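You operate a simulated robot arm through the tools that you are given. There is no shell and no other tool.

The job below is to be done with a simulated robot arm. You get a single attempt, and the scene is never put back.

Task
Unlock the arm, open its air, then jog it to the yellow mark.
Fine: black arm switch to H, white jog button; raise the brass pins by the gold lever last.

Only the result counts: the job must be done as asked and must still hold three seconds after the hand-in. Knocking over, shifting, dropping, spilling or breaking anything else fails it.

Robot
A 6-joint arm with a fingered hand, fixed in place. Base frame: the origin is on the floor under the middle of its stand, x ahead of it, y to its left, z up. Readings come in m, degrees, newtons and seconds.
It reaches about 1.346 m from its shoulder. Its first joint turns from -149.0 to 149.0 degrees. Payload 3.5 kg.
The TCP is the grasp point between the finger pads, 0.026 m short of the fingertips. In the tool frame z runs along the fingers and y along their closing line. The gripper opens to 0.132 m; its body begins 0.073 m behind the TCP. The gripper is a hand of 4 fingers: y runs from the thumb to the fingers, the wrist lies at [0, 0, -0.234] in the tool frame, and closing takes about 1.5 s.
Orientation is that of the tool frame in the base frame, as a unit quaternion [w, x, y, z]. With the fingers straight down and closing along the base's y, the tool's x points along the base's -x, its y along +y and its z along -z.

Tools
- The arm moves only by the tool play_rows. Its argument "steps" is a list that holds one entry, the list of rows, each a list of 6 numbers: the turn, a rotation vector about the base's x, y, z in rad, then the shift along the base's x, y, z in m. In form: [[[ax, ay, az, tx, ty, tz], ...]]. A call has 1 to 20 rows; each row shifts and turns the commanded pose from where the row before left it. "gripper" is the opening, from 0 (shut) to 1 (fully open), set as the call begins (left out, the last holds). A row lasts 0.2 s, in which the tool goes at most 0.05 m and 8.6 degrees; a call with a longer step from one row to the next is refused whole, and so is a gripper value outside its range. Where a pose cannot be reached the arm comes as near as it can. A force on the tool above 80 N (or 10 N above the force at the start of the call, whichever is more), or a blocked arm, ends the call early, and 0.2 s more pass. Each finger travels about 0.108 m/s and halts on what it meets, pressing with about 24 N; the grip force reading is that of the motor and also rises with nothing between the fingers. The clock runs only during rows and for 0.2 s after the last one: add rows that do not move to give the fingers time. It gives the time, the measured TCP pose, the force on the tool (base axes), the opening and the grip force at its end, in the units of the frame above (readings bear some noise), with the torque about the TCP (base axes, N m) and any sound that the robot's microphone picked up.
- Cameras (640 x 400 px; columns grow to the right, rows downward): "scene" is fixed at [0.212, -0.4872, 1.484]; the picture's right is [0.86, -0.51, 0.00], its down [-0.23, -0.39, -0.89] and it looks along [0.45, 0.77, -0.45] (base axes); focal length 343 px, centre (320, 200). "wrist" rides on the gripper at [0.068, 0.002, -0.097] in the tool frame; the picture's right is [-0.03, 1.00, 0.00], its down [-0.82, -0.02, -0.58] and it looks along [-0.58, -0.01, 0.82] (tool axes); focal length 270 px, centre (320, 200). There is no depth. A picture from a camera that has moved, and an enlarged one, comes with that camera's place and axes in the base frame and with its lens. The place of the scene camera against the robot may be out by one fixed shift of up to 0.025 m in any direction.
- capture(camera): a new picture of that camera. It takes no simulated time.
- move_column(by): slides the trunk up (or, below 0, down) by that many m; the arm rides with it, the base frame stays. It gives what a move gives, with no picture.
- finger_targets(finger1, finger2, finger3, thumb_bend): sets how far each is bent, from 0 (flat) to 1 (curled in); at 0.3 the hand is open as for a grip, at 0.7 the pads meet at the TCP. One left out holds its place. A second passes; each finger stops where it meets its share of the squeeze, and holds until it gets a number again. A gripper value or a shape takes the hand back. It gives what a move gives, with no picture; readings hold the bend of each and the force on the fingers (four entries, about 0 where the hand has none), thumb and palm.
- set_grasp(shape): the hand has 4 fingers and takes this shape, open, in about a second: jaw (thumb against the fingers, like two jaws); tri (thumb and two fingers); tip (a fingertip pinch); poke (one finger out to press); point (the index stretched); flat (the hand flat); cup (the hand cupped); fist (a fist). The gripper value then closes the fingers along that shape, each until it touches; the sizes above hold for jaw. It gives what a move gives, with no picture.
- enlarge(camera, box): a new picture of the part [left, top, right, bottom] of that camera's present view, enlarged. It takes no simulated time.
- job_done(): hands the job in; it is judged then, once.

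Places have to be worked out from the pictures, the camera data and where the tool is seen. Open the gripper and draw the arm clear of the work before you hand the job in, unless the task says otherwise.

The tools are called as name(argument=value, ...) on one line, values as JSON. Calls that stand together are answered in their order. play_rows: Moves the arm, as the interface text tells. Its arguments: {"type":"object","properties":{"steps":{"type":"array"},"gripper":{"type":"number"}},"required":["steps"]} The other tools are called the same way: move_column (by) moves the trunk up or down; set_grasp (shape) gives the hand a shape; finger_targets (finger1, finger2, finger3, thumb_bend) moves the fingers one by one; capture (camera) takes a picture; enlarge (camera, box) takes an enlarged picture of a part of a camera's view; job_done () hands the job in.

At the start:

```text
time_s: 0.0
tcp_pos: [0.2735, 0.7186, 0.9604]
orientation: [0.0, 0.0, 1.0, 0.0]
force: [0.0, 0.5, -0.2]
wrist_torque: [-0.03, 0.0, 0.01]
finger_gap: 0.1317
grip_force: 0.0
shape: jaw
bend: [0.3, 0.3, 0.3, 0.3]
finger forces: [0.0, 0.1, 0.0, 0.1, 0.1, 0.0]
trunk travel left (down, up): [-0.859, 0.111]
```

scene: 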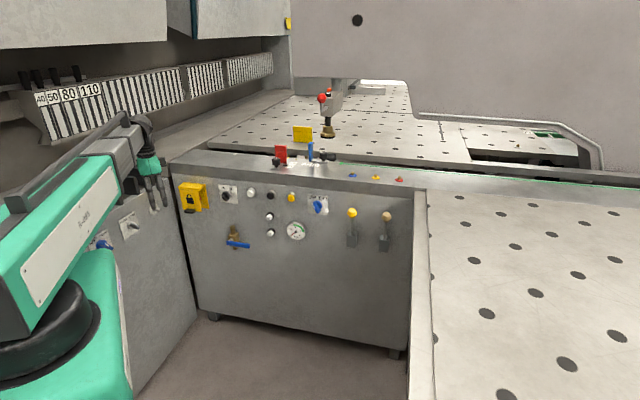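
wrist: 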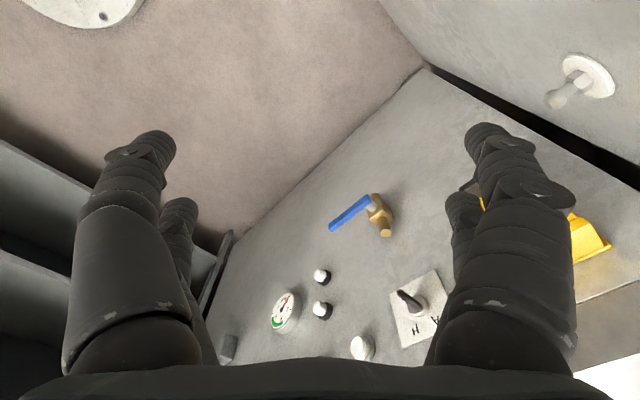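

The scene picture shows a control panel with a yellow lock box, black switch, white buttons, valve with blue lever, gauge, and levers. I'll enlarge the panel to read the details first.

enlarge(camera="scene", box=[170, 170, 290, 250])

enlarge(camera="scene", box=[250, 170, 420, 270])

enlarge(camera="scene", box=[240, 70, 440, 190])

enlarge(camera="wrist", box=[200, 160, 640, 400])

enlarge(camera="scene", box=[60, 110, 220, 270])

```text
5.00 times, centred on (230, 210) of scene
camera zoom: at [0.212, -0.4872, 1.484], right [0.86, -0.51, 0.0], down [-0.23, -0.39, -0.89], along [0.45, 0.77, -0.45], focal length 1716 px, centre (770, 150)
```

zoom: 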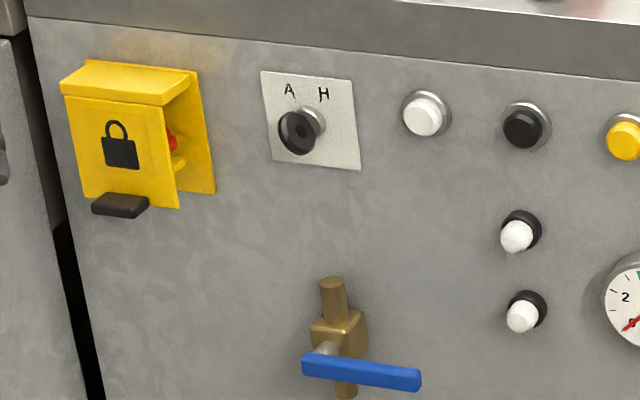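

```text
3.76 times, centred on (335, 220) of scene
camera zoom: at [0.212, -0.4872, 1.484], right [0.86, -0.51, 0.0], down [-0.23, -0.39, -0.89], along [0.45, 0.77, -0.45], focal length 1292 px, centre (264, 125)
```

zoom: 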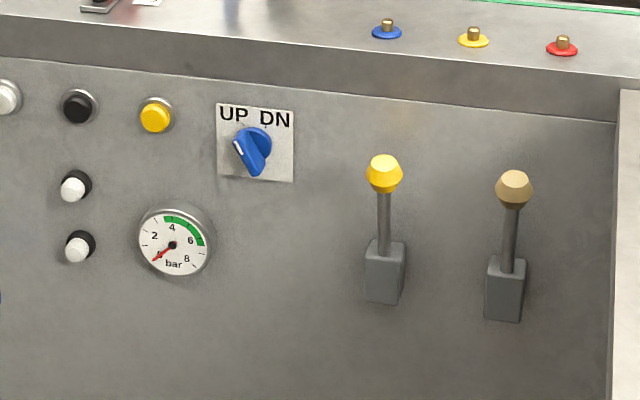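

```text
3.20 times, centred on (340, 130) of scene
camera zoom: at [0.212, -0.4872, 1.484], right [0.86, -0.51, 0.0], down [-0.23, -0.39, -0.89], along [0.45, 0.77, -0.45], focal length 1098 px, centre (256, 424)
```

zoom: 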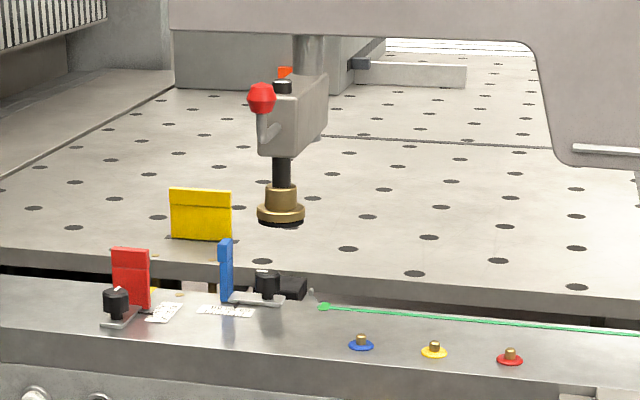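

```text
1.45 times, centred on (420, 280) of wrist
camera zoom: at [0.207, 0.72, 1.0564], right [0.03, 1.0, 0.0], down [0.82, -0.02, 0.58], along [0.58, -0.01, -0.82], focal length 393 px, centre (174, 84)
```

zoom: 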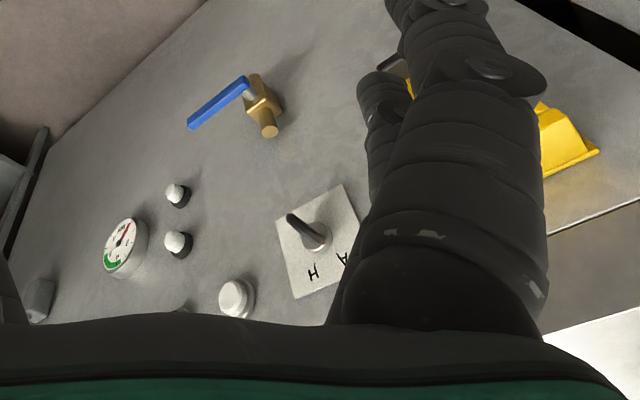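

```text
2.50 times, centred on (140, 190) of scene
camera zoom: at [0.212, -0.4872, 1.484], right [0.86, -0.51, 0.0], down [-0.23, -0.39, -0.89], along [0.45, 0.77, -0.45], focal length 858 px, centre (770, 225)
```

zoom: 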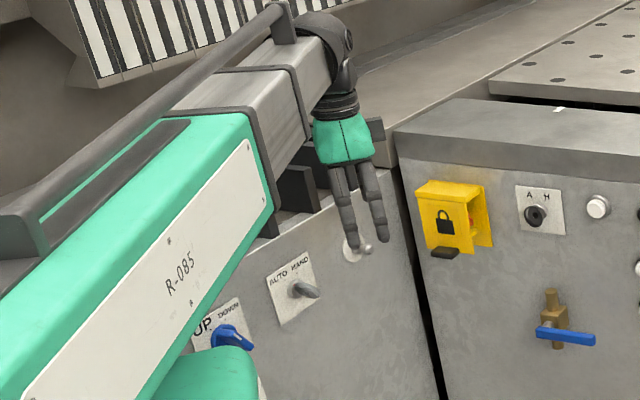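

The panel seems to run diagonally, facing the robot with an inward normal of about (0.74, 0.67, 0). The A/H knob is near (0.55, 0.85, 0.84). I'll turn the hand to face the panel, backed off from it, so the wrist camera can inspect it.

play_rows(steps=[[[0.0479, -0.1245, 0.0479, 0.0139, -0.0182, -0.0092], [0.0479, -0.1245, 0.0479, 0.0139, -0.0182, -0.0092], [0.0479, -0.1245, 0.0479, 0.0139, -0.0182, -0.0092], [0.0479, -0.1245, 0.0479, 0.0139, -0.0182, -0.0092], [0.0479, -0.1245, 0.0479, 0.0139, -0.0182, -0.0092], [0.0479, -0.1245, 0.0479, 0.0139, -0.0182, -0.0092]]])

```text
time_s: 1.4
tcp_pos: [0.3589, 0.61, 1.0299]
orientation: [0.362, -0.139, 0.911, 0.139]
force: [-0.2, 0.6, -0.5]
wrist_torque: [-0.06, 0.01, -0.04]
finger_gap: 0.1323
grip_force: 0.2
shape: jaw
bend: [0.3, 0.3, 0.3, 0.3]
finger forces: [0.0, 0.0, 0.0, 0.0, 0.0, 0.0]
out of reach, approached as far as the arm can: row 1, 2, 3, 4, 5, 6
trunk travel left (down, up): [-0.859, 0.111]
```

The arm could not get low enough this close in, so I'll lower the trunk to bring it level with the panel.

move_column(by=-0.2)

capture(camera="scene")

capture(camera="wrist")

```text
time_s: 3.6
tcp_pos: [0.3589, 0.6089, 0.829]
orientation: [0.36, -0.139, 0.912, 0.139]
force: [0.0, 1.3, -0.4]
wrist_torque: [0.02, 0.02, 0.0]
finger_gap: 0.1317
grip_force: 0.1
shape: jaw
bend: [0.3, 0.3, 0.3, 0.3]
finger forces: [0.0, 0.0, 0.0, 0.0, 0.0, 0.0]
trunk travel left (down, up): [-0.659, 0.311]
```

```text
taken
```

scene: 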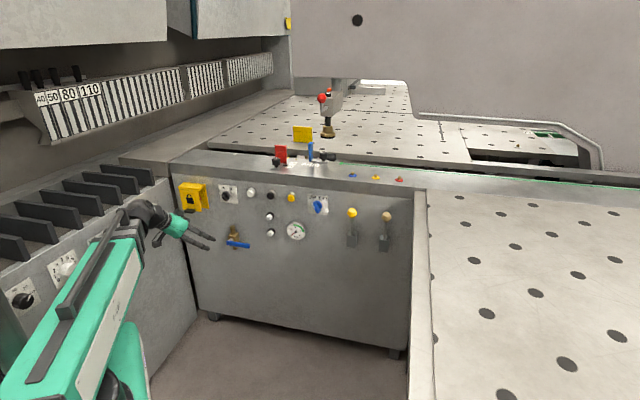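

```text
taken
camera wrist: at [0.2519, 0.5654, 0.85], right [-0.34, 0.93, 0.17], down [0.22, -0.1, 0.97], along [0.92, 0.36, -0.17], focal length 270 px, centre (320, 200)
```

wrist: 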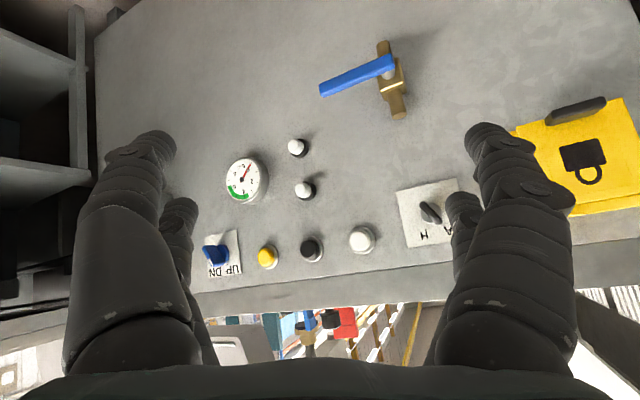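

The panel is in view: A/H knob, white/black/yellow buttons, two small white knobs, gauge and valve. I'll finish turning to face it squarely.

play_rows(steps=[[[0.0479, -0.1245, 0.0479, 0.008, -0.015, 0.003], [0.0479, -0.1245, 0.0479, 0.008, -0.015, 0.003], [0.0479, -0.1245, 0.0479, 0.008, -0.015, 0.003], [0.0479, -0.1245, 0.0479, 0.008, -0.015, 0.003], [0.0479, -0.1245, 0.0479, 0.008, -0.015, 0.003], [0.0479, -0.1245, 0.0479, 0.008, -0.015, 0.003]]])

set_grasp(shape="poke")

capture(camera="wrist")

```text
time_s: 5.0
tcp_pos: [0.4379, 0.5951, 0.9922]
orientation: [0.659, -0.254, 0.661, 0.253]
force: [-0.7, 0.5, 0.4]
wrist_torque: [0.01, 0.01, 0.0]
finger_gap: 0.1318
grip_force: 0.0
shape: jaw
bend: [0.3, 0.3, 0.3, 0.3]
finger forces: [0.1, 0.1, 0.0, 0.0, 0.0, 0.0]
out of reach, approached as far as the arm can: row 1, 2, 3, 4, 5, 6
trunk travel left (down, up): [-0.659, 0.311]
```

```text
time_s: 5.9
tcp_pos: [0.4369, 0.5952, 0.9919]
orientation: [0.658, -0.254, 0.662, 0.253]
force: [0.3, -0.3, 0.5]
wrist_torque: [-0.01, -0.02, -0.01]
finger_gap: 0.0001
grip_force: 0.0
shape: poke
bend: [1.0, 1.0, 1.0, 0.34]
finger forces: [0.1, 0.1, 0.1, 0.1, 0.1, 0.1]
trunk travel left (down, up): [-0.659, 0.311]
```

```text
taken
camera wrist: at [0.3652, 0.5313, 0.9241], right [-0.67, 0.74, 0.03], down [-0.41, -0.4, 0.82], along [0.62, 0.54, 0.57], focal length 270 px, centre (320, 200)
```

wrist: 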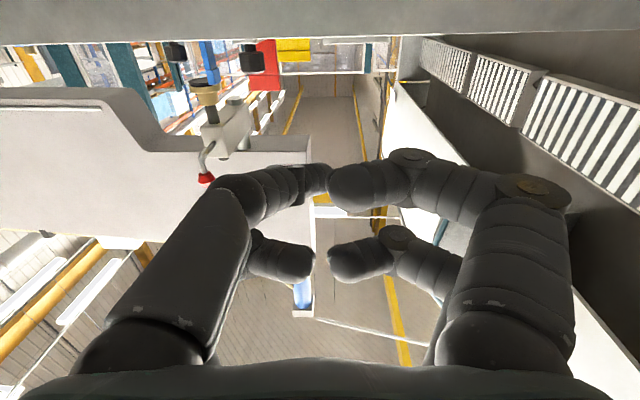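

The hand faces the panel but rides above it. I'll lower the trunk another 0.2 m and check the hand shape and the panel again.

move_column(by=-0.2)

capture(camera="wrist")

capture(camera="scene")

```text
time_s: 8.0
tcp_pos: [0.437, 0.5951, 0.7926]
orientation: [0.658, -0.255, 0.662, 0.254]
force: [0.1, 0.4, 0.1]
wrist_torque: [0.01, 0.0, -0.01]
finger_gap: 0.0
grip_force: 0.0
shape: poke
bend: [1.0, 1.0, 1.0, 0.34]
finger forces: [0.0, 0.1, 0.0, 0.1, 0.0, 0.1]
trunk travel left (down, up): [-0.459, 0.511]
```

```text
taken
camera wrist: at [0.3654, 0.5313, 0.7242], right [-0.67, 0.74, 0.03], down [-0.41, -0.4, 0.82], along [0.62, 0.54, 0.57], focal length 270 px, centre (320, 200)
```

wrist: 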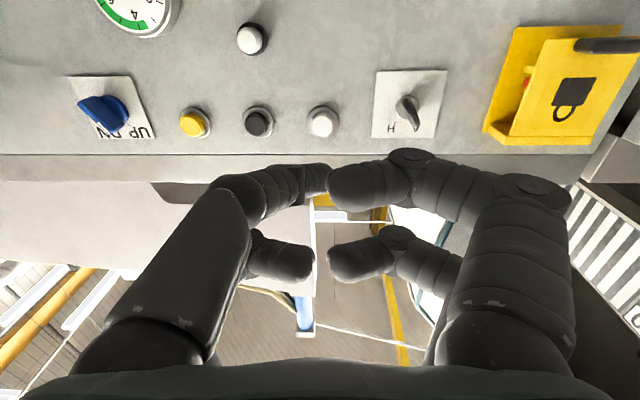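

```text
taken
```

scene: 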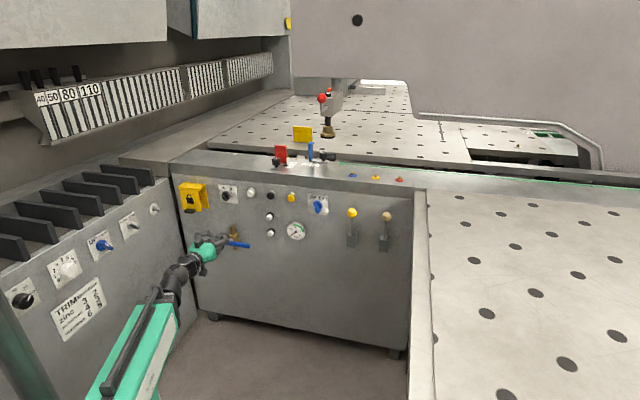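

The knob appears to point at A. The poke shape looks fully curled in this view, so I'll zoom in on the hand and the controls.

enlarge(camera="wrist", box=[340, 0, 640, 170])

enlarge(camera="scene", box=[150, 220, 270, 300])

enlarge(camera="wrist", box=[60, 0, 360, 170])

```text
2.13 times, centred on (490, 85) of wrist
camera zoom: at [0.3654, 0.5313, 0.7242], right [-0.67, 0.74, 0.03], down [-0.41, -0.4, 0.82], along [0.62, 0.54, 0.57], focal length 577 px, centre (-43, 445)
```

zoom: 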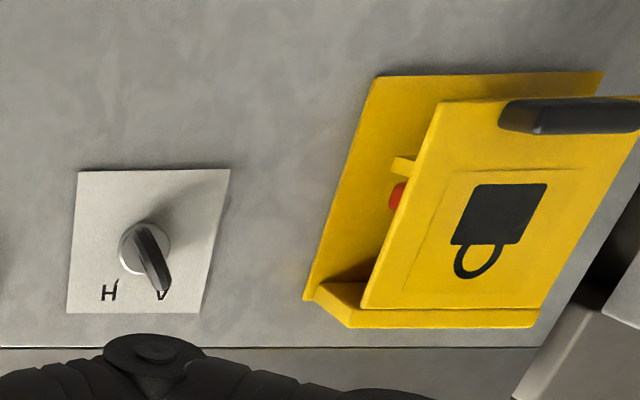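

```text
5.00 times, centred on (210, 260) of scene
camera zoom: at [0.212, -0.4872, 1.484], right [0.86, -0.51, 0.0], down [-0.23, -0.39, -0.89], along [0.45, 0.77, -0.45], focal length 1716 px, centre (870, -100)
```

zoom: 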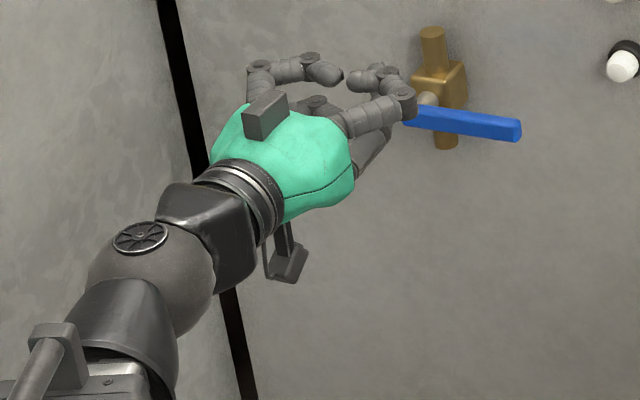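

```text
2.13 times, centred on (210, 85) of wrist
camera zoom: at [0.3654, 0.5313, 0.7242], right [-0.67, 0.74, 0.03], down [-0.41, -0.4, 0.82], along [0.62, 0.54, 0.57], focal length 577 px, centre (555, 445)
```

zoom: 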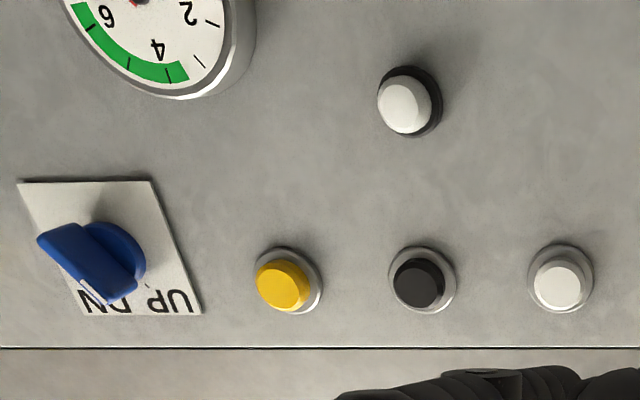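

The poke shape looks like all the tips meeting, with nothing extended. I'll try the "point" shape and look, to find which one gives a pressing finger.

set_grasp(shape="point")

capture(camera="wrist")

enlarge(camera="scene", box=[150, 220, 270, 300])

```text
time_s: 8.9
tcp_pos: [0.4381, 0.5941, 0.7924]
orientation: [0.658, -0.254, 0.662, 0.253]
force: [-0.2, -0.2, -0.3]
wrist_torque: [-0.03, 0.02, -0.02]
finger_gap: 0.0001
grip_force: 0.0
shape: point
bend: [0.24, 0.99, 1.0, 0.39]
finger forces: [0.0, 0.1, 0.0, 0.1, 0.1, 0.0]
trunk travel left (down, up): [-0.459, 0.511]
```

```text
taken
camera wrist: at [0.3654, 0.5313, 0.7242], right [-0.67, 0.74, 0.03], down [-0.41, -0.4, 0.82], along [0.62, 0.54, 0.57], focal length 270 px, centre (320, 200)
```

wrist: 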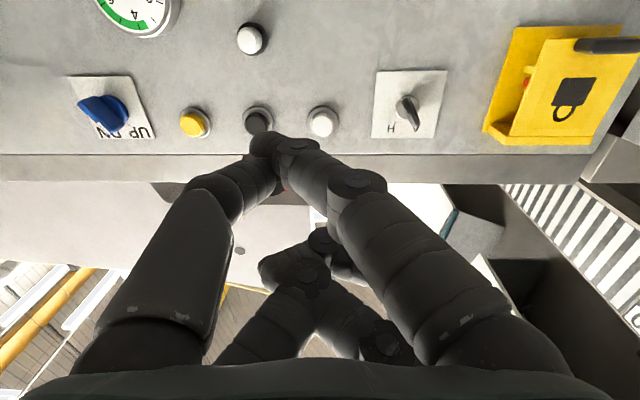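

```text
5.00 times, centred on (210, 260) of scene
camera zoom: at [0.212, -0.4872, 1.484], right [0.86, -0.51, 0.0], down [-0.23, -0.39, -0.89], along [0.45, 0.77, -0.45], focal length 1716 px, centre (870, -100)
```

zoom: 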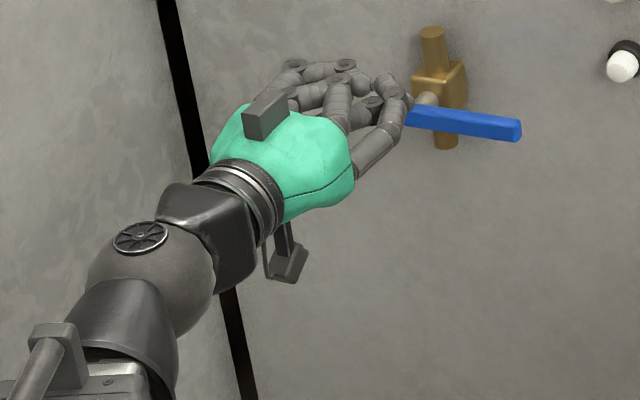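

Before operating anything I need to understand the machine's arm and its marks. I'll zoom in further on the rail, flags and pins, and on the lock box.

enlarge(camera="scene", box=[260, 85, 360, 175])

enlarge(camera="scene", box=[330, 150, 430, 200])

enlarge(camera="scene", box=[172, 170, 252, 225])

enlarge(camera="scene", box=[420, 100, 640, 220])

```text
4.44 times, centred on (310, 130) of scene
camera zoom: at [0.212, -0.4872, 1.484], right [0.86, -0.51, 0.0], down [-0.23, -0.39, -0.89], along [0.45, 0.77, -0.45], focal length 1525 px, centre (364, 511)
```

zoom: 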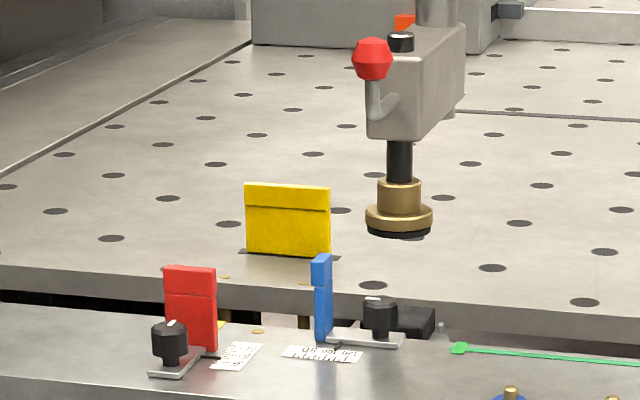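

```text
6.40 times, centred on (380, 175) of scene
camera zoom: at [0.212, -0.4872, 1.484], right [0.86, -0.51, 0.0], down [-0.23, -0.39, -0.89], along [0.45, 0.77, -0.45], focal length 2196 px, centre (-64, 360)
```

zoom: 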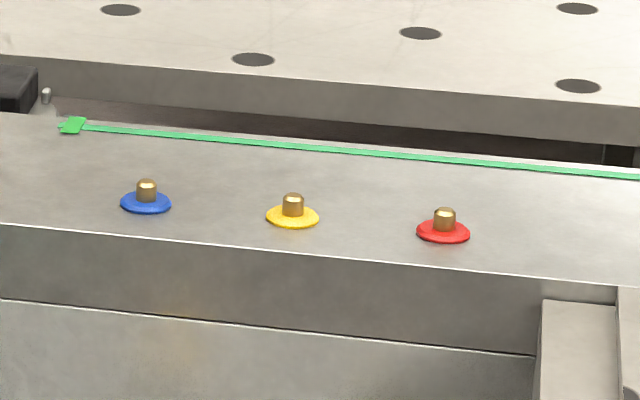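

```text
7.27 times, centred on (212, 198) of scene
camera zoom: at [0.212, -0.4872, 1.484], right [0.86, -0.51, 0.0], down [-0.23, -0.39, -0.89], along [0.45, 0.77, -0.45], focal length 2496 px, centre (1106, 218)
```

zoom: 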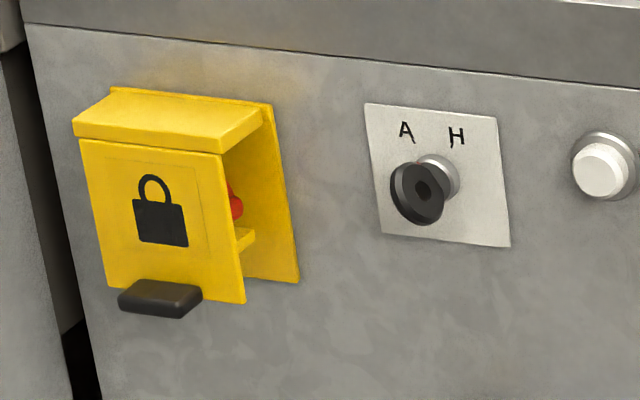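

```text
2.91 times, centred on (530, 160) of scene
camera zoom: at [0.212, -0.4872, 1.484], right [0.86, -0.51, 0.0], down [-0.23, -0.39, -0.89], along [0.45, 0.77, -0.45], focal length 998 px, centre (-291, 316)
```

zoom: 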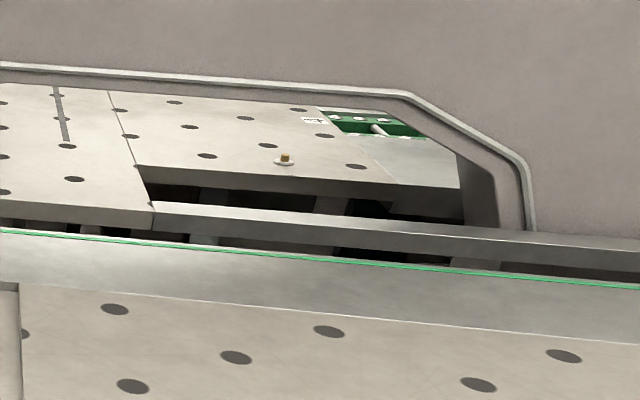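

Next I'll move the hand closer to the lock box, yawed left and with the hand in a fist, so the wrist camera can see the flap, its black tab and the red part inside.

play_rows(steps=[[[0, 0, 0.0873, -0.0074, 0.021, 0.0016], [0, 0, 0.0873, -0.0074, 0.021, 0.0016], [0, 0, 0.0873, -0.0074, 0.021, 0.0016], [0, 0, 0.0873, -0.0074, 0.021, 0.0016], [0, 0, 0.0873, -0.0074, 0.021, 0.0016]]])

set_grasp(shape="fist")

capture(camera="wrist")

enlarge(camera="wrist", box=[320, 20, 520, 150])

```text
time_s: 10.1
tcp_pos: [0.4002, 0.7005, 0.7922]
orientation: [0.588, -0.391, 0.59, 0.39]
force: [0.2, -0.6, 0.7]
wrist_torque: [-0.04, 0.0, 0.01]
finger_gap: 0.0001
grip_force: 0.1
shape: point
bend: [0.15, 0.99, 1.0, 0.43]
finger forces: [0.0, 0.0, 0.1, 0.0, 0.1, 0.0]
out of reach, approached as far as the arm can: row 4
trunk travel left (down, up): [-0.459, 0.511]
```

```text
time_s: 11.0
tcp_pos: [0.4006, 0.7003, 0.7933]
orientation: [0.59, -0.39, 0.591, 0.389]
force: [0.1, 0.3, -0.2]
wrist_torque: [0.02, -0.02, -0.01]
finger_gap: 0.0
grip_force: 0.0
shape: fist
bend: [0.49, 0.99, 1.0, 0.5]
finger forces: [0.1, 0.1, 0.0, 0.0, 0.1, 0.0]
trunk travel left (down, up): [-0.459, 0.511]
```

```text
taken
camera wrist: at [0.3622, 0.611, 0.7244], right [-0.92, 0.39, 0.03], down [-0.21, -0.54, 0.82], along [0.33, 0.75, 0.57], focal length 270 px, centre (320, 200)
```

wrist: 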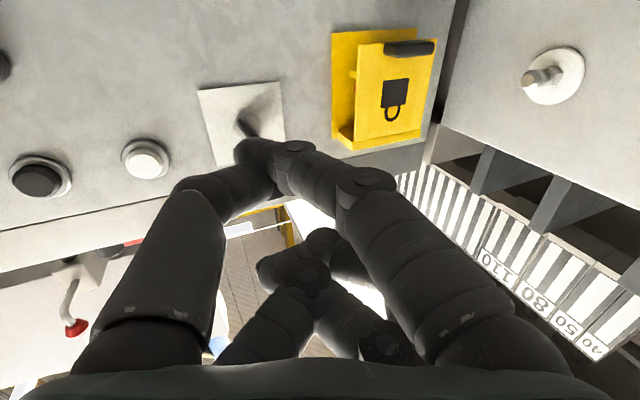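

```text
3.08 times, centred on (420, 85) of wrist
camera zoom: at [0.3622, 0.611, 0.7244], right [-0.92, 0.39, 0.03], down [-0.21, -0.54, 0.82], along [0.33, 0.75, 0.57], focal length 832 px, centre (12, 554)
```

zoom: 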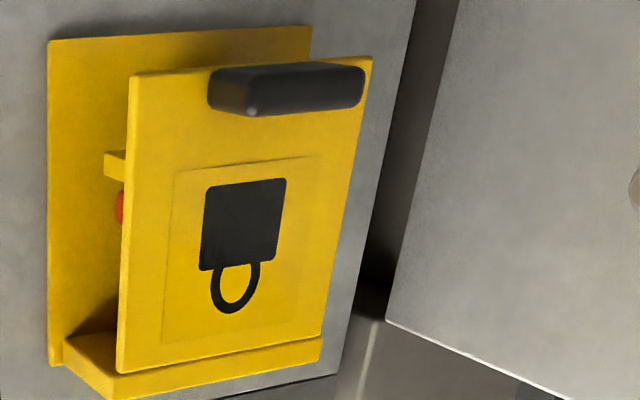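

The flap hangs from a hood with a black handle at its bottom edge, and there's a red part behind it. The finger shapes are tangled, so I'll open to jaw, then curl all but finger1 to learn the finger layout.

set_grasp(shape="jaw")

finger_targets(finger1=0.0, finger2=1.0, finger3=1.0, thumb_bend=0.3)

capture(camera="wrist")

enlarge(camera="scene", box=[140, 190, 260, 270])

```text
time_s: 11.9
tcp_pos: [0.401, 0.6988, 0.7928]
orientation: [0.589, -0.39, 0.591, 0.389]
force: [0.4, 0.0, -0.7]
wrist_torque: [0.0, 0.01, 0.04]
finger_gap: 0.132
grip_force: 0.0
shape: jaw
bend: [0.3, 0.3, 0.3, 0.3]
finger forces: [0.1, 0.1, 0.0, 0.0, 0.0, 0.0]
trunk travel left (down, up): [-0.459, 0.511]
```

```text
time_s: 12.9
tcp_pos: [0.3993, 0.7012, 0.793]
orientation: [0.588, -0.391, 0.591, 0.39]
force: [0.1, 0.7, 0.4]
wrist_torque: [0.01, 0.0, 0.0]
finger_gap: 0.1626
grip_force: 0.0
shape: fingers
bend: [0.0, 0.74, 0.74, 0.3]
finger forces: [0.1, 0.1, 0.0, 0.0, 0.0, 0.1]
trunk travel left (down, up): [-0.459, 0.511]
```

```text
taken
camera wrist: at [0.3623, 0.6111, 0.7244], right [-0.92, 0.39, 0.03], down [-0.21, -0.54, 0.82], along [0.33, 0.75, 0.57], focal length 270 px, centre (320, 200)
```

wrist: 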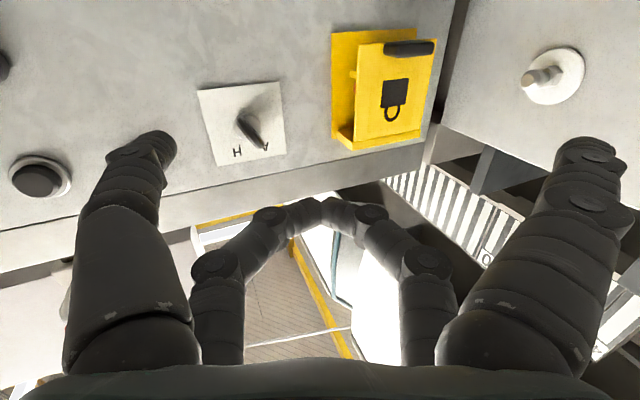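

```text
5.00 times, centred on (200, 230) of scene
camera zoom: at [0.212, -0.4872, 1.484], right [0.86, -0.51, 0.0], down [-0.23, -0.39, -0.89], along [0.45, 0.77, -0.45], focal length 1716 px, centre (920, 50)
```

zoom: 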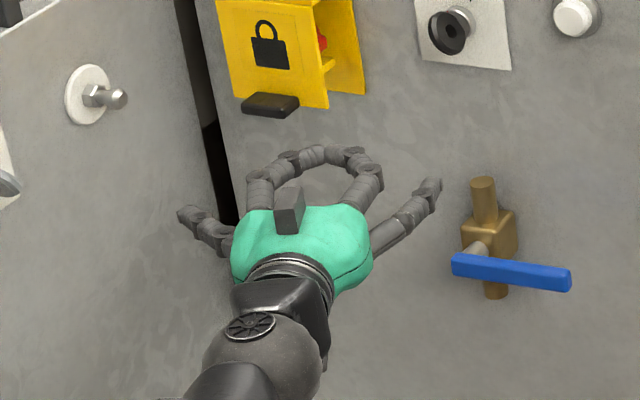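

Now the layout is clear: finger1 and thumb sit on the camera side, finger2 and finger3 on the other. I'll lower the trunk, close the hand, and roll it so the camera is on the right and the hand is slim sideways. That should fit under the flap beside the left cabinet.

move_column(by=-0.12)

play_rows(steps=[[[0, 0, -0.0873, 0, 0, 0], [0, 0, -0.0873, 0, 0, 0], [0, 0, -0.0873, 0, 0, 0], [0, 0, -0.0873, 0, 0, 0], [0, 0, -0.0873, 0, 0, 0], [-0.1058, -0.096, 0, 0, 0, 0], [-0.1058, -0.096, 0, 0, 0, 0], [-0.1058, -0.096, 0, 0, 0, 0], [-0.1058, -0.096, 0, 0, 0, 0], [-0.1058, -0.096, 0, 0, 0, 0], [-0.1058, -0.096, 0, 0, 0, 0], [-0.1058, -0.096, 0, 0, 0, 0], [-0.1058, -0.096, 0, 0, 0, 0], [-0.1058, -0.096, 0, 0, 0, 0], [-0.1058, -0.096, 0, 0, 0, 0], [-0.1058, -0.096, 0, 0, 0, 0]]], gripper=0)

capture(camera="wrist")

capture(camera="scene")

```text
time_s: 14.4
tcp_pos: [0.3999, 0.7001, 0.6725]
orientation: [0.589, -0.391, 0.591, 0.389]
force: [-0.7, 0.0, 0.0]
wrist_torque: [0.02, 0.0, -0.01]
finger_gap: 0.1628
grip_force: 0.1
shape: fingers
bend: [0.0, 0.74, 0.74, 0.3]
finger forces: [0.0, 0.0, 0.0, 0.0, 0.0, 0.1]
trunk travel left (down, up): [-0.339, 0.631]
```

```text
time_s: 17.8
tcp_pos: [0.4004, 0.7002, 0.6739]
orientation: [0.646, -0.646, 0.286, -0.289]
force: [1.1, 0.3, -0.4]
wrist_torque: [-0.03, -0.01, 0.02]
finger_gap: 0.0
grip_force: 23.8
shape: jaw
bend: [0.63, 0.61, 0.61, 0.7]
finger forces: [0.0, 0.1, 0.0, 0.1, 0.0, 0.1]
trunk travel left (down, up): [-0.339, 0.631]
```

```text
taken
camera wrist: at [0.3756, 0.5846, 0.6719], right [-0.01, 0.02, -1.0], down [-0.98, 0.22, 0.02], along [0.22, 0.98, 0.01], focal length 270 px, centre (320, 200)
```

wrist: 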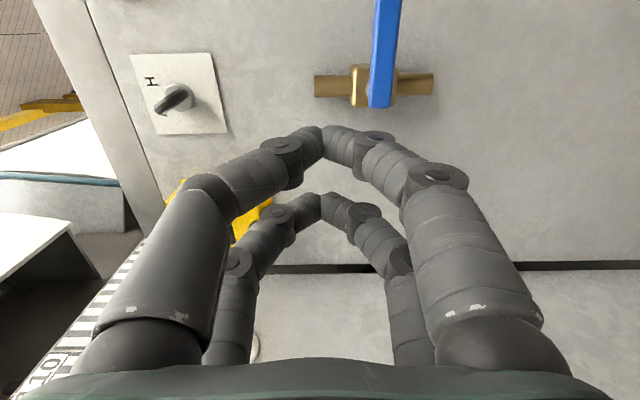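

```text
taken
```

scene: 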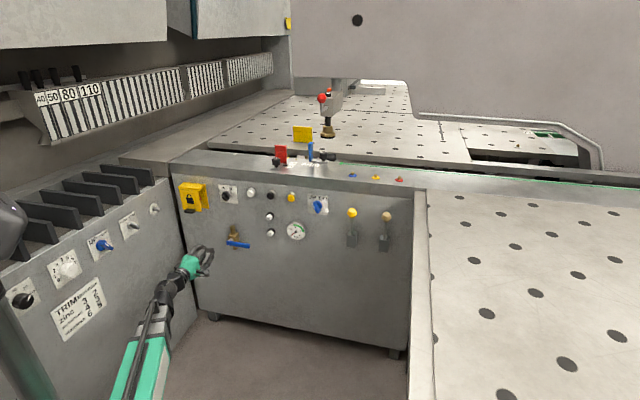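

The roll worked and the closed tips are visible. I'll straighten the thumb and finger3 (now the top side) into a lifting fork, curl the other two, and move to in front of and below the lock flap.

finger_targets(finger1=1.0, finger2=1.0, finger3=0.0, thumb_bend=0.0)

play_rows(steps=[[[0, 0, 0, -0.018, 0.0296, -0.0108], [0, 0, 0, -0.018, 0.0296, -0.0108], [0, 0, 0, -0.018, 0.0296, -0.0108], [0, 0, 0, -0.018, 0.0296, -0.0108], [0, 0, 0, -0.018, 0.0296, -0.0108]]])

capture(camera="wrist")

enlarge(camera="scene", box=[140, 170, 260, 270])

```text
time_s: 18.8
tcp_pos: [0.3998, 0.7012, 0.6745]
orientation: [0.646, -0.646, 0.288, -0.288]
force: [0.8, 1.1, 0.8]
wrist_torque: [0.01, -0.02, 0.02]
finger_gap: 0.0688
grip_force: 0.0
shape: fingers
bend: [1.0, 1.0, 0.0, 0.0]
finger forces: [0.1, 0.0, 0.1, 0.1, 0.0, 0.0]
trunk travel left (down, up): [-0.339, 0.631]
```

```text
time_s: 20.0
tcp_pos: [0.3087, 0.8489, 0.6747]
orientation: [0.647, -0.645, 0.287, -0.288]
force: [0.2, 0.4, 0.1]
wrist_torque: [-0.01, 0.01, 0.04]
finger_gap: 0.0688
grip_force: 0.1
shape: fingers
bend: [1.0, 1.0, 0.0, 0.0]
finger forces: [0.0, 0.0, 0.0, 0.0, 0.0, 0.0]
out of reach, approached as far as the arm can: row 1, 2, 3, 4, 5
trunk travel left (down, up): [-0.339, 0.631]
```

```text
taken
camera wrist: at [0.2846, 0.7327, 0.6718], right [-0.02, 0.02, -1.0], down [-0.98, 0.22, 0.02], along [0.22, 0.98, 0.02], focal length 270 px, centre (320, 200)
```

wrist: 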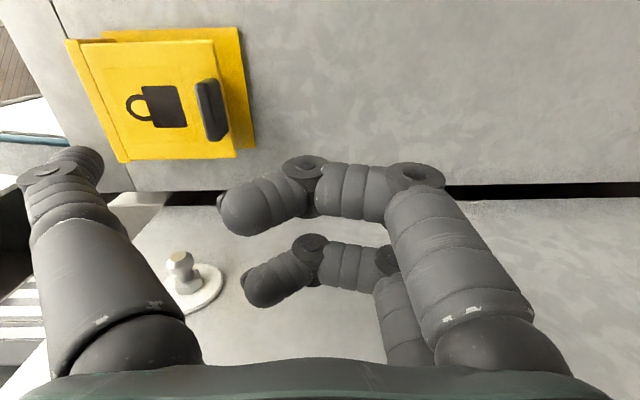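

```text
4.00 times, centred on (200, 220) of scene
camera zoom: at [0.212, -0.4872, 1.484], right [0.86, -0.51, 0.0], down [-0.23, -0.39, -0.89], along [0.45, 0.77, -0.45], focal length 1372 px, centre (800, 120)
```

zoom: 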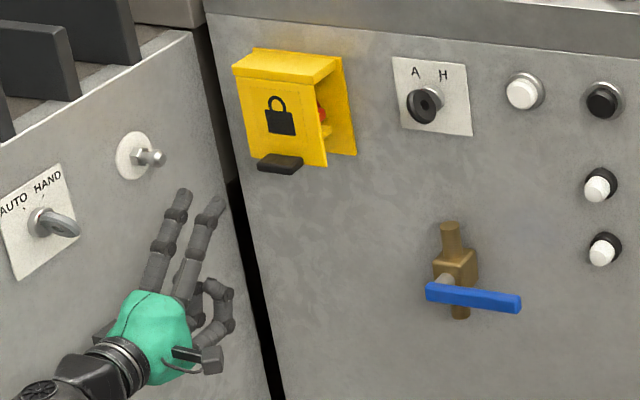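

The flap's bottom edge triangulates to about (0.41, 0.93, 0.751). I need more room below it, so I'll lower the trunk and slide the hand in with the fork tips under the flap.

move_column(by=-0.12)

enlarge(camera="wrist", box=[0, 0, 320, 200])

```text
time_s: 21.5
tcp_pos: [0.3091, 0.8475, 0.5545]
orientation: [0.646, -0.646, 0.287, -0.287]
force: [0.5, 0.4, 0.8]
wrist_torque: [0.03, 0.03, 0.0]
finger_gap: 0.0686
grip_force: 0.2
shape: fingers
bend: [1.0, 1.0, 0.0, 0.0]
finger forces: [0.1, 0.1, 0.0, 0.0, 0.0, 0.0]
trunk travel left (down, up): [-0.219, 0.751]
```

```text
2.00 times, centred on (160, 100) of wrist
camera zoom: at [0.2847, 0.7323, 0.5518], right [-0.02, 0.02, -1.0], down [-0.98, 0.22, 0.02], along [0.22, 0.98, 0.02], focal length 541 px, centre (640, 400)
```

zoom: 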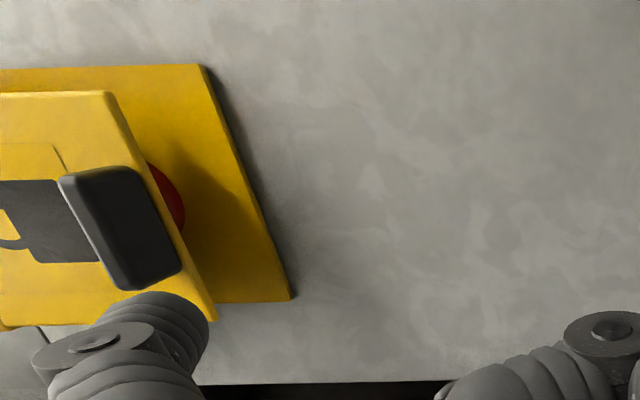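

The red part behind the flap is now visible from below and looks like a round button. I'll slide in to TCP ≈ (0.42, 0.94, 0.555), which keeps the fork tips well under the flap.

play_rows(steps=[[[0, 0, 0, 0.0279, 0.023, 0], [0, 0, 0, 0.0279, 0.023, 0], [0, 0, 0, 0.0279, 0.023, 0], [0, 0, 0, 0.0279, 0.023, 0], [0, 0, 0, 0, 0, 0.02], [0, 0, 0, 0, 0, 0.02]]])

capture(camera="wrist")

enlarge(camera="scene", box=[140, 170, 260, 270])

```text
time_s: 22.9
tcp_pos: [0.4202, 0.9385, 0.5555]
orientation: [0.647, -0.644, 0.286, -0.289]
force: [0.0, 0.7, -0.7]
wrist_torque: [-0.01, 0.04, -0.02]
finger_gap: 0.069
grip_force: 0.0
shape: fingers
bend: [1.0, 1.0, 0.0, 0.0]
finger forces: [0.0, 0.1, 0.1, 0.0, 0.0, 0.0]
out of reach, approached as far as the arm can: row 5, 6
trunk travel left (down, up): [-0.219, 0.751]
```

```text
taken
camera wrist: at [0.3965, 0.823, 0.552], right [-0.01, 0.02, -1.0], down [-0.98, 0.22, 0.02], along [0.22, 0.98, 0.02], focal length 270 px, centre (320, 200)
```

wrist: 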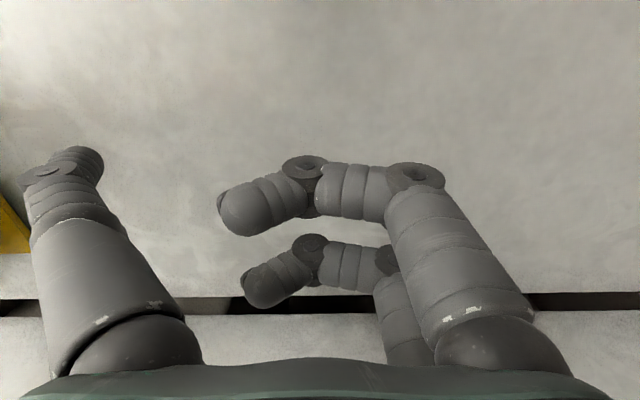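

```text
4.00 times, centred on (200, 220) of scene
camera zoom: at [0.212, -0.4872, 1.484], right [0.86, -0.51, 0.0], down [-0.23, -0.39, -0.89], along [0.45, 0.77, -0.45], focal length 1372 px, centre (800, 120)
```

zoom: 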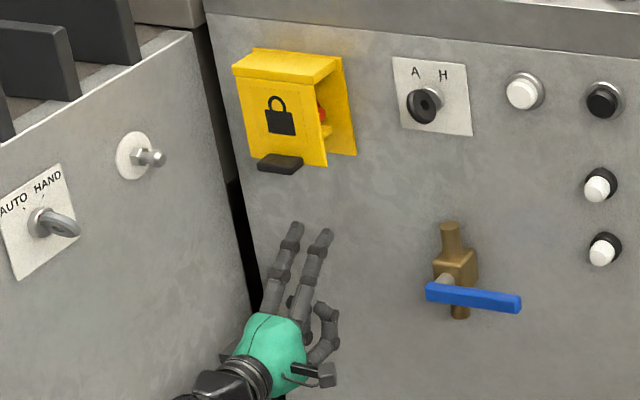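

The hand is under the flap, but the upward rows were refused as out of reach. I'll test a small raise to see how the arm behaves here.

play_rows(steps=[[[0, 0, 0, 0, 0, 0.02]]])

```text
time_s: 23.3
tcp_pos: [0.4213, 0.9379, 0.555]
orientation: [0.647, -0.645, 0.287, -0.288]
force: [-0.4, -0.3, -1.2]
wrist_torque: [0.0, 0.01, 0.0]
finger_gap: 0.0688
grip_force: 0.0
shape: fingers
bend: [1.0, 1.0, 0.0, 0.0]
finger forces: [0.0, 0.0, 0.1, 0.0, 0.0, 0.0]
out of reach, approached as far as the arm can: row 1
trunk travel left (down, up): [-0.219, 0.751]
```

The arm can't raise further in this posture, so I'll use the trunk to lift instead: up 0.06 m, which puts the fork tips just under the flap edge.

move_column(by=0.06)

capture(camera="wrist")

enlarge(camera="scene", box=[150, 170, 240, 245])

```text
time_s: 24.3
tcp_pos: [0.4197, 0.9378, 0.6136]
orientation: [0.647, -0.645, 0.287, -0.289]
force: [-0.2, 0.2, -0.3]
wrist_torque: [-0.01, 0.01, 0.01]
finger_gap: 0.0688
grip_force: 0.1
shape: fingers
bend: [1.0, 1.0, 0.0, 0.0]
finger forces: [0.0, 0.1, 0.0, 0.1, 0.0, 0.0]
trunk travel left (down, up): [-0.279, 0.691]
```

```text
taken
camera wrist: at [0.3963, 0.8229, 0.6121], right [-0.01, 0.02, -1.0], down [-0.98, 0.22, 0.02], along [0.22, 0.98, 0.02], focal length 270 px, centre (320, 200)
```

wrist: 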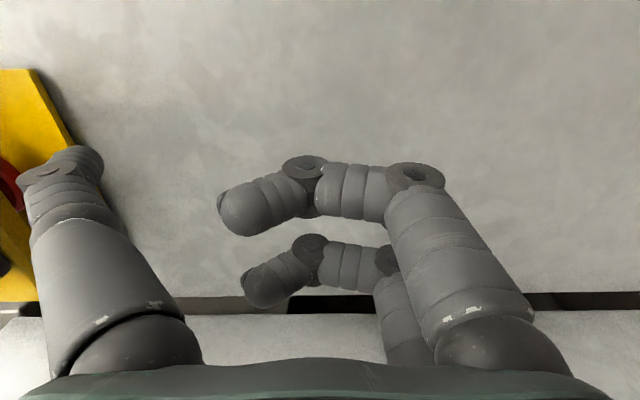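

```text
5.33 times, centred on (195, 208) of scene
camera zoom: at [0.212, -0.4872, 1.484], right [0.86, -0.51, 0.0], down [-0.23, -0.39, -0.89], along [0.45, 0.77, -0.45], focal length 1830 px, centre (987, 160)
```

zoom: 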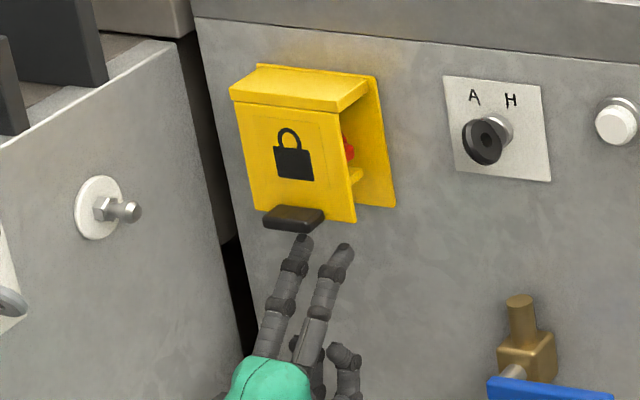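

The fork tips sit about 3 cm under the flap edge, in the gap between flap (≈0.95 along the normal) and backplate (≈0.998). I'll raise the trunk 4 cm so the tips go up behind the flap.

move_column(by=0.04)

enlarge(camera="scene", box=[160, 170, 230, 230])

enlarge(camera="wrist", box=[0, 0, 200, 320])

```text
time_s: 25.2
tcp_pos: [0.4203, 0.9381, 0.6545]
orientation: [0.646, -0.645, 0.288, -0.288]
force: [0.5, 0.2, -1.8]
wrist_torque: [-0.01, 0.0, 0.0]
finger_gap: 0.0681
grip_force: 1.1
shape: fingers
bend: [1.0, 1.0, 0.01, 0.02]
finger forces: [0.0, 0.0, 0.6, 0.0, 1.9, 0.0]
trunk travel left (down, up): [-0.319, 0.651]
```

```text
6.67 times, centred on (195, 200) of scene
camera zoom: at [0.212, -0.4872, 1.484], right [0.86, -0.51, 0.0], down [-0.23, -0.39, -0.89], along [0.45, 0.77, -0.45], focal length 2288 px, centre (1153, 200)
```

zoom: 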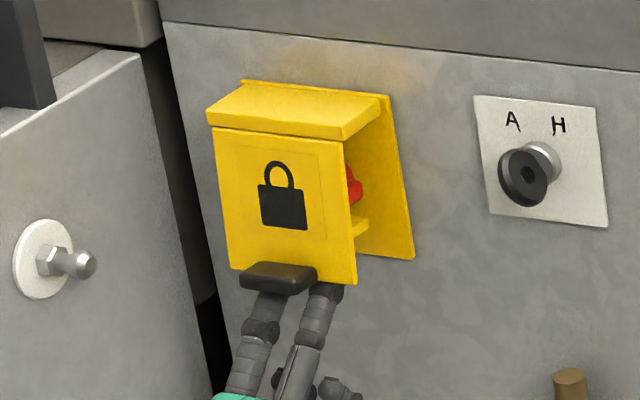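

```text
1.25 times, centred on (100, 160) of wrist
camera zoom: at [0.3964, 0.823, 0.6519], right [-0.01, 0.02, -1.0], down [-0.98, 0.22, 0.02], along [0.22, 0.98, 0.02], focal length 338 px, centre (595, 250)
```

zoom: 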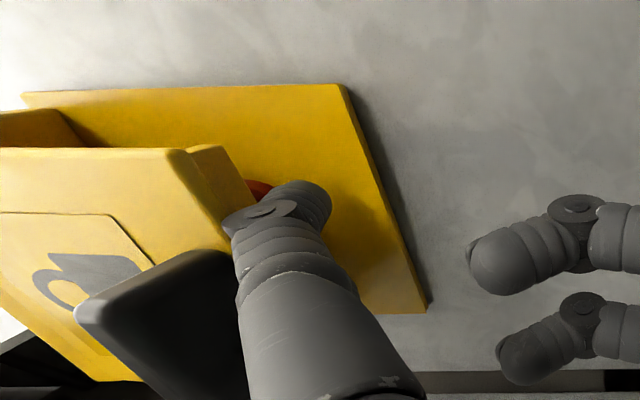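

The fork tips are behind the flap, lightly touching it, and the flap seems to have just begun to move. I'll pull outward from the panel along the flap's arc.

play_rows(steps=[[[0, 0, 0, -0.0106, -0.0106, 0.001], [0, 0, 0, -0.0106, -0.0106, 0.002], [0, 0, 0, -0.0106, -0.0106, 0.004]]])

enlarge(camera="scene", box=[160, 170, 230, 230])

enlarge(camera="wrist", box=[0, 0, 320, 320])

```text
time_s: 26.0
tcp_pos: [0.3883, 0.9059, 0.655]
orientation: [0.648, -0.644, 0.286, -0.288]
force: [-0.1, 0.3, -1.5]
wrist_torque: [0.0, 0.02, -0.04]
finger_gap: 0.0689
grip_force: 0.2
shape: fingers
bend: [1.0, 1.0, 0.01, 0.0]
finger forces: [0.1, 0.1, 0.6, 0.1, 0.0, 0.0]
out of reach, approached as far as the arm can: row 3
trunk travel left (down, up): [-0.319, 0.651]
```

```text
6.67 times, centred on (195, 200) of scene
camera zoom: at [0.212, -0.4872, 1.484], right [0.86, -0.51, 0.0], down [-0.23, -0.39, -0.89], along [0.45, 0.77, -0.45], focal length 2288 px, centre (1153, 200)
```

zoom: 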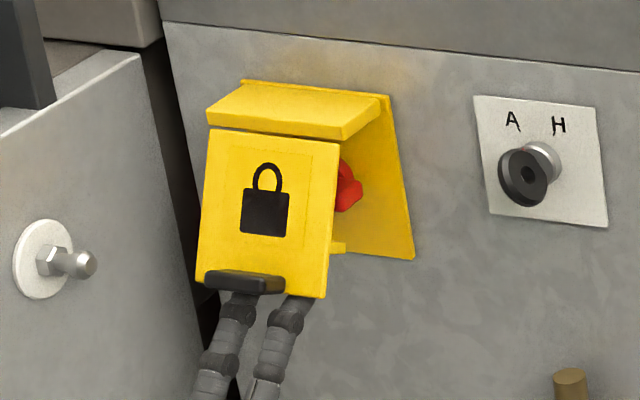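

```text
1.25 times, centred on (160, 160) of wrist
camera zoom: at [0.3649, 0.7912, 0.6524], right [-0.01, 0.02, -1.0], down [-0.98, 0.22, 0.02], along [0.22, 0.98, 0.02], focal length 338 px, centre (520, 250)
```

zoom: 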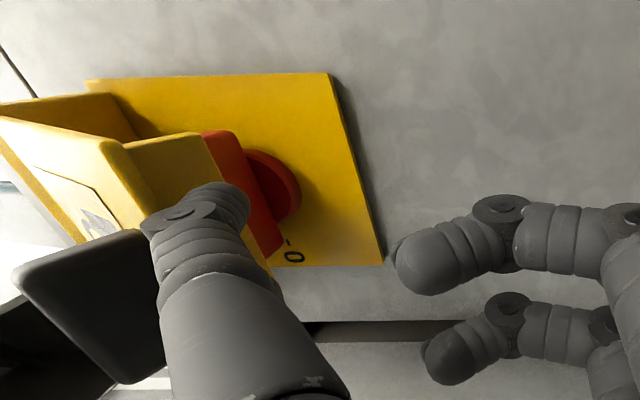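

The flap is swinging up and reveals a red rotary switch with an "O" marking inside. I'll continue: further outward with rows, then up with the trunk.

play_rows(steps=[[[0, 0, 0, -0.0106, -0.0106, 0.0], [0, 0, 0, -0.0106, -0.0106, 0.0]]])

move_column(by=0.03)

enlarge(camera="scene", box=[160, 170, 230, 230])

enlarge(camera="wrist", box=[0, 0, 320, 320])

```text
time_s: 26.6
tcp_pos: [0.3694, 0.8854, 0.6556]
orientation: [0.648, -0.644, 0.286, -0.288]
force: [-0.6, 0.3, -0.2]
wrist_torque: [0.02, -0.03, 0.02]
finger_gap: 0.0686
grip_force: 0.1
shape: fingers
bend: [1.0, 1.0, 0.01, 0.0]
finger forces: [0.1, 0.0, 0.1, 0.0, 0.0, 0.0]
trunk travel left (down, up): [-0.319, 0.651]
```

```text
time_s: 27.3
tcp_pos: [0.3683, 0.8862, 0.6849]
orientation: [0.648, -0.644, 0.287, -0.288]
force: [0.3, -0.7, 0.4]
wrist_torque: [0.04, 0.04, 0.02]
finger_gap: 0.0688
grip_force: 0.2
shape: fingers
bend: [1.0, 1.0, 0.0, 0.0]
finger forces: [0.1, 0.0, 0.0, 0.1, 0.0, 0.0]
trunk travel left (down, up): [-0.349, 0.621]
```

```text
6.67 times, centred on (195, 200) of scene
camera zoom: at [0.212, -0.4872, 1.484], right [0.86, -0.51, 0.0], down [-0.23, -0.39, -0.89], along [0.45, 0.77, -0.45], focal length 2288 px, centre (1153, 200)
```

zoom: 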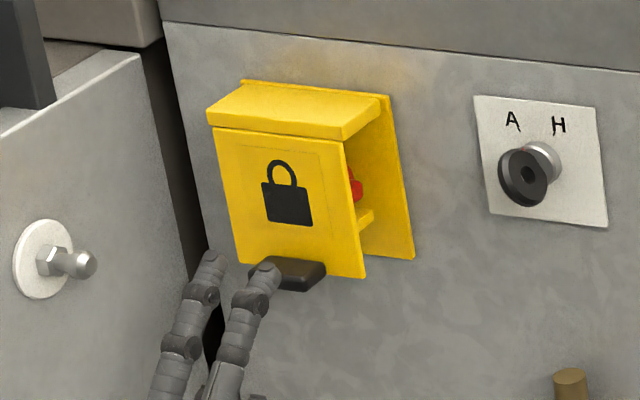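

```text
1.25 times, centred on (160, 160) of wrist
camera zoom: at [0.3439, 0.7692, 0.6826], right [-0.01, 0.02, -1.0], down [-0.98, 0.22, 0.02], along [0.22, 0.98, 0.02], focal length 338 px, centre (520, 250)
```

zoom: 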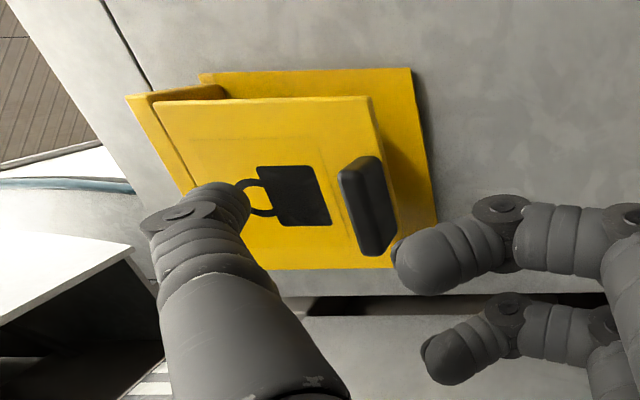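

The flap slipped off and fell closed because I pulled out too far without rising. Before retrying I'll test whether the arm itself can rise from this retracted position.

play_rows(steps=[[[0, 0, 0, -0.014, -0.014, 0.0], [0, 0, 0, -0.014, -0.014, 0.0], [0, 0, 0, 0, 0, 0.03], [0, 0, 0, 0, 0, 0.03]]])

capture(camera="scene")

```text
time_s: 28.3
tcp_pos: [0.3404, 0.8585, 0.6841]
orientation: [0.648, -0.643, 0.287, -0.289]
force: [-0.5, 0.6, -0.7]
wrist_torque: [-0.01, -0.04, 0.03]
finger_gap: 0.0686
grip_force: 0.1
shape: fingers
bend: [1.0, 1.0, 0.0, 0.0]
finger forces: [0.2, 0.0, 0.1, 0.0, 0.1, 0.1]
out of reach, approached as far as the arm can: row 3, 4
trunk travel left (down, up): [-0.349, 0.621]
```

```text
taken
```

scene: 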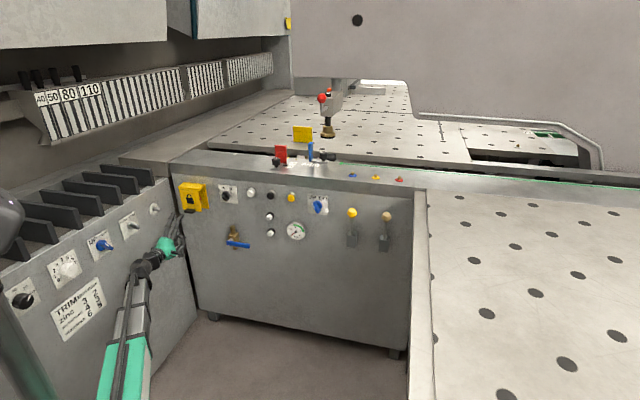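

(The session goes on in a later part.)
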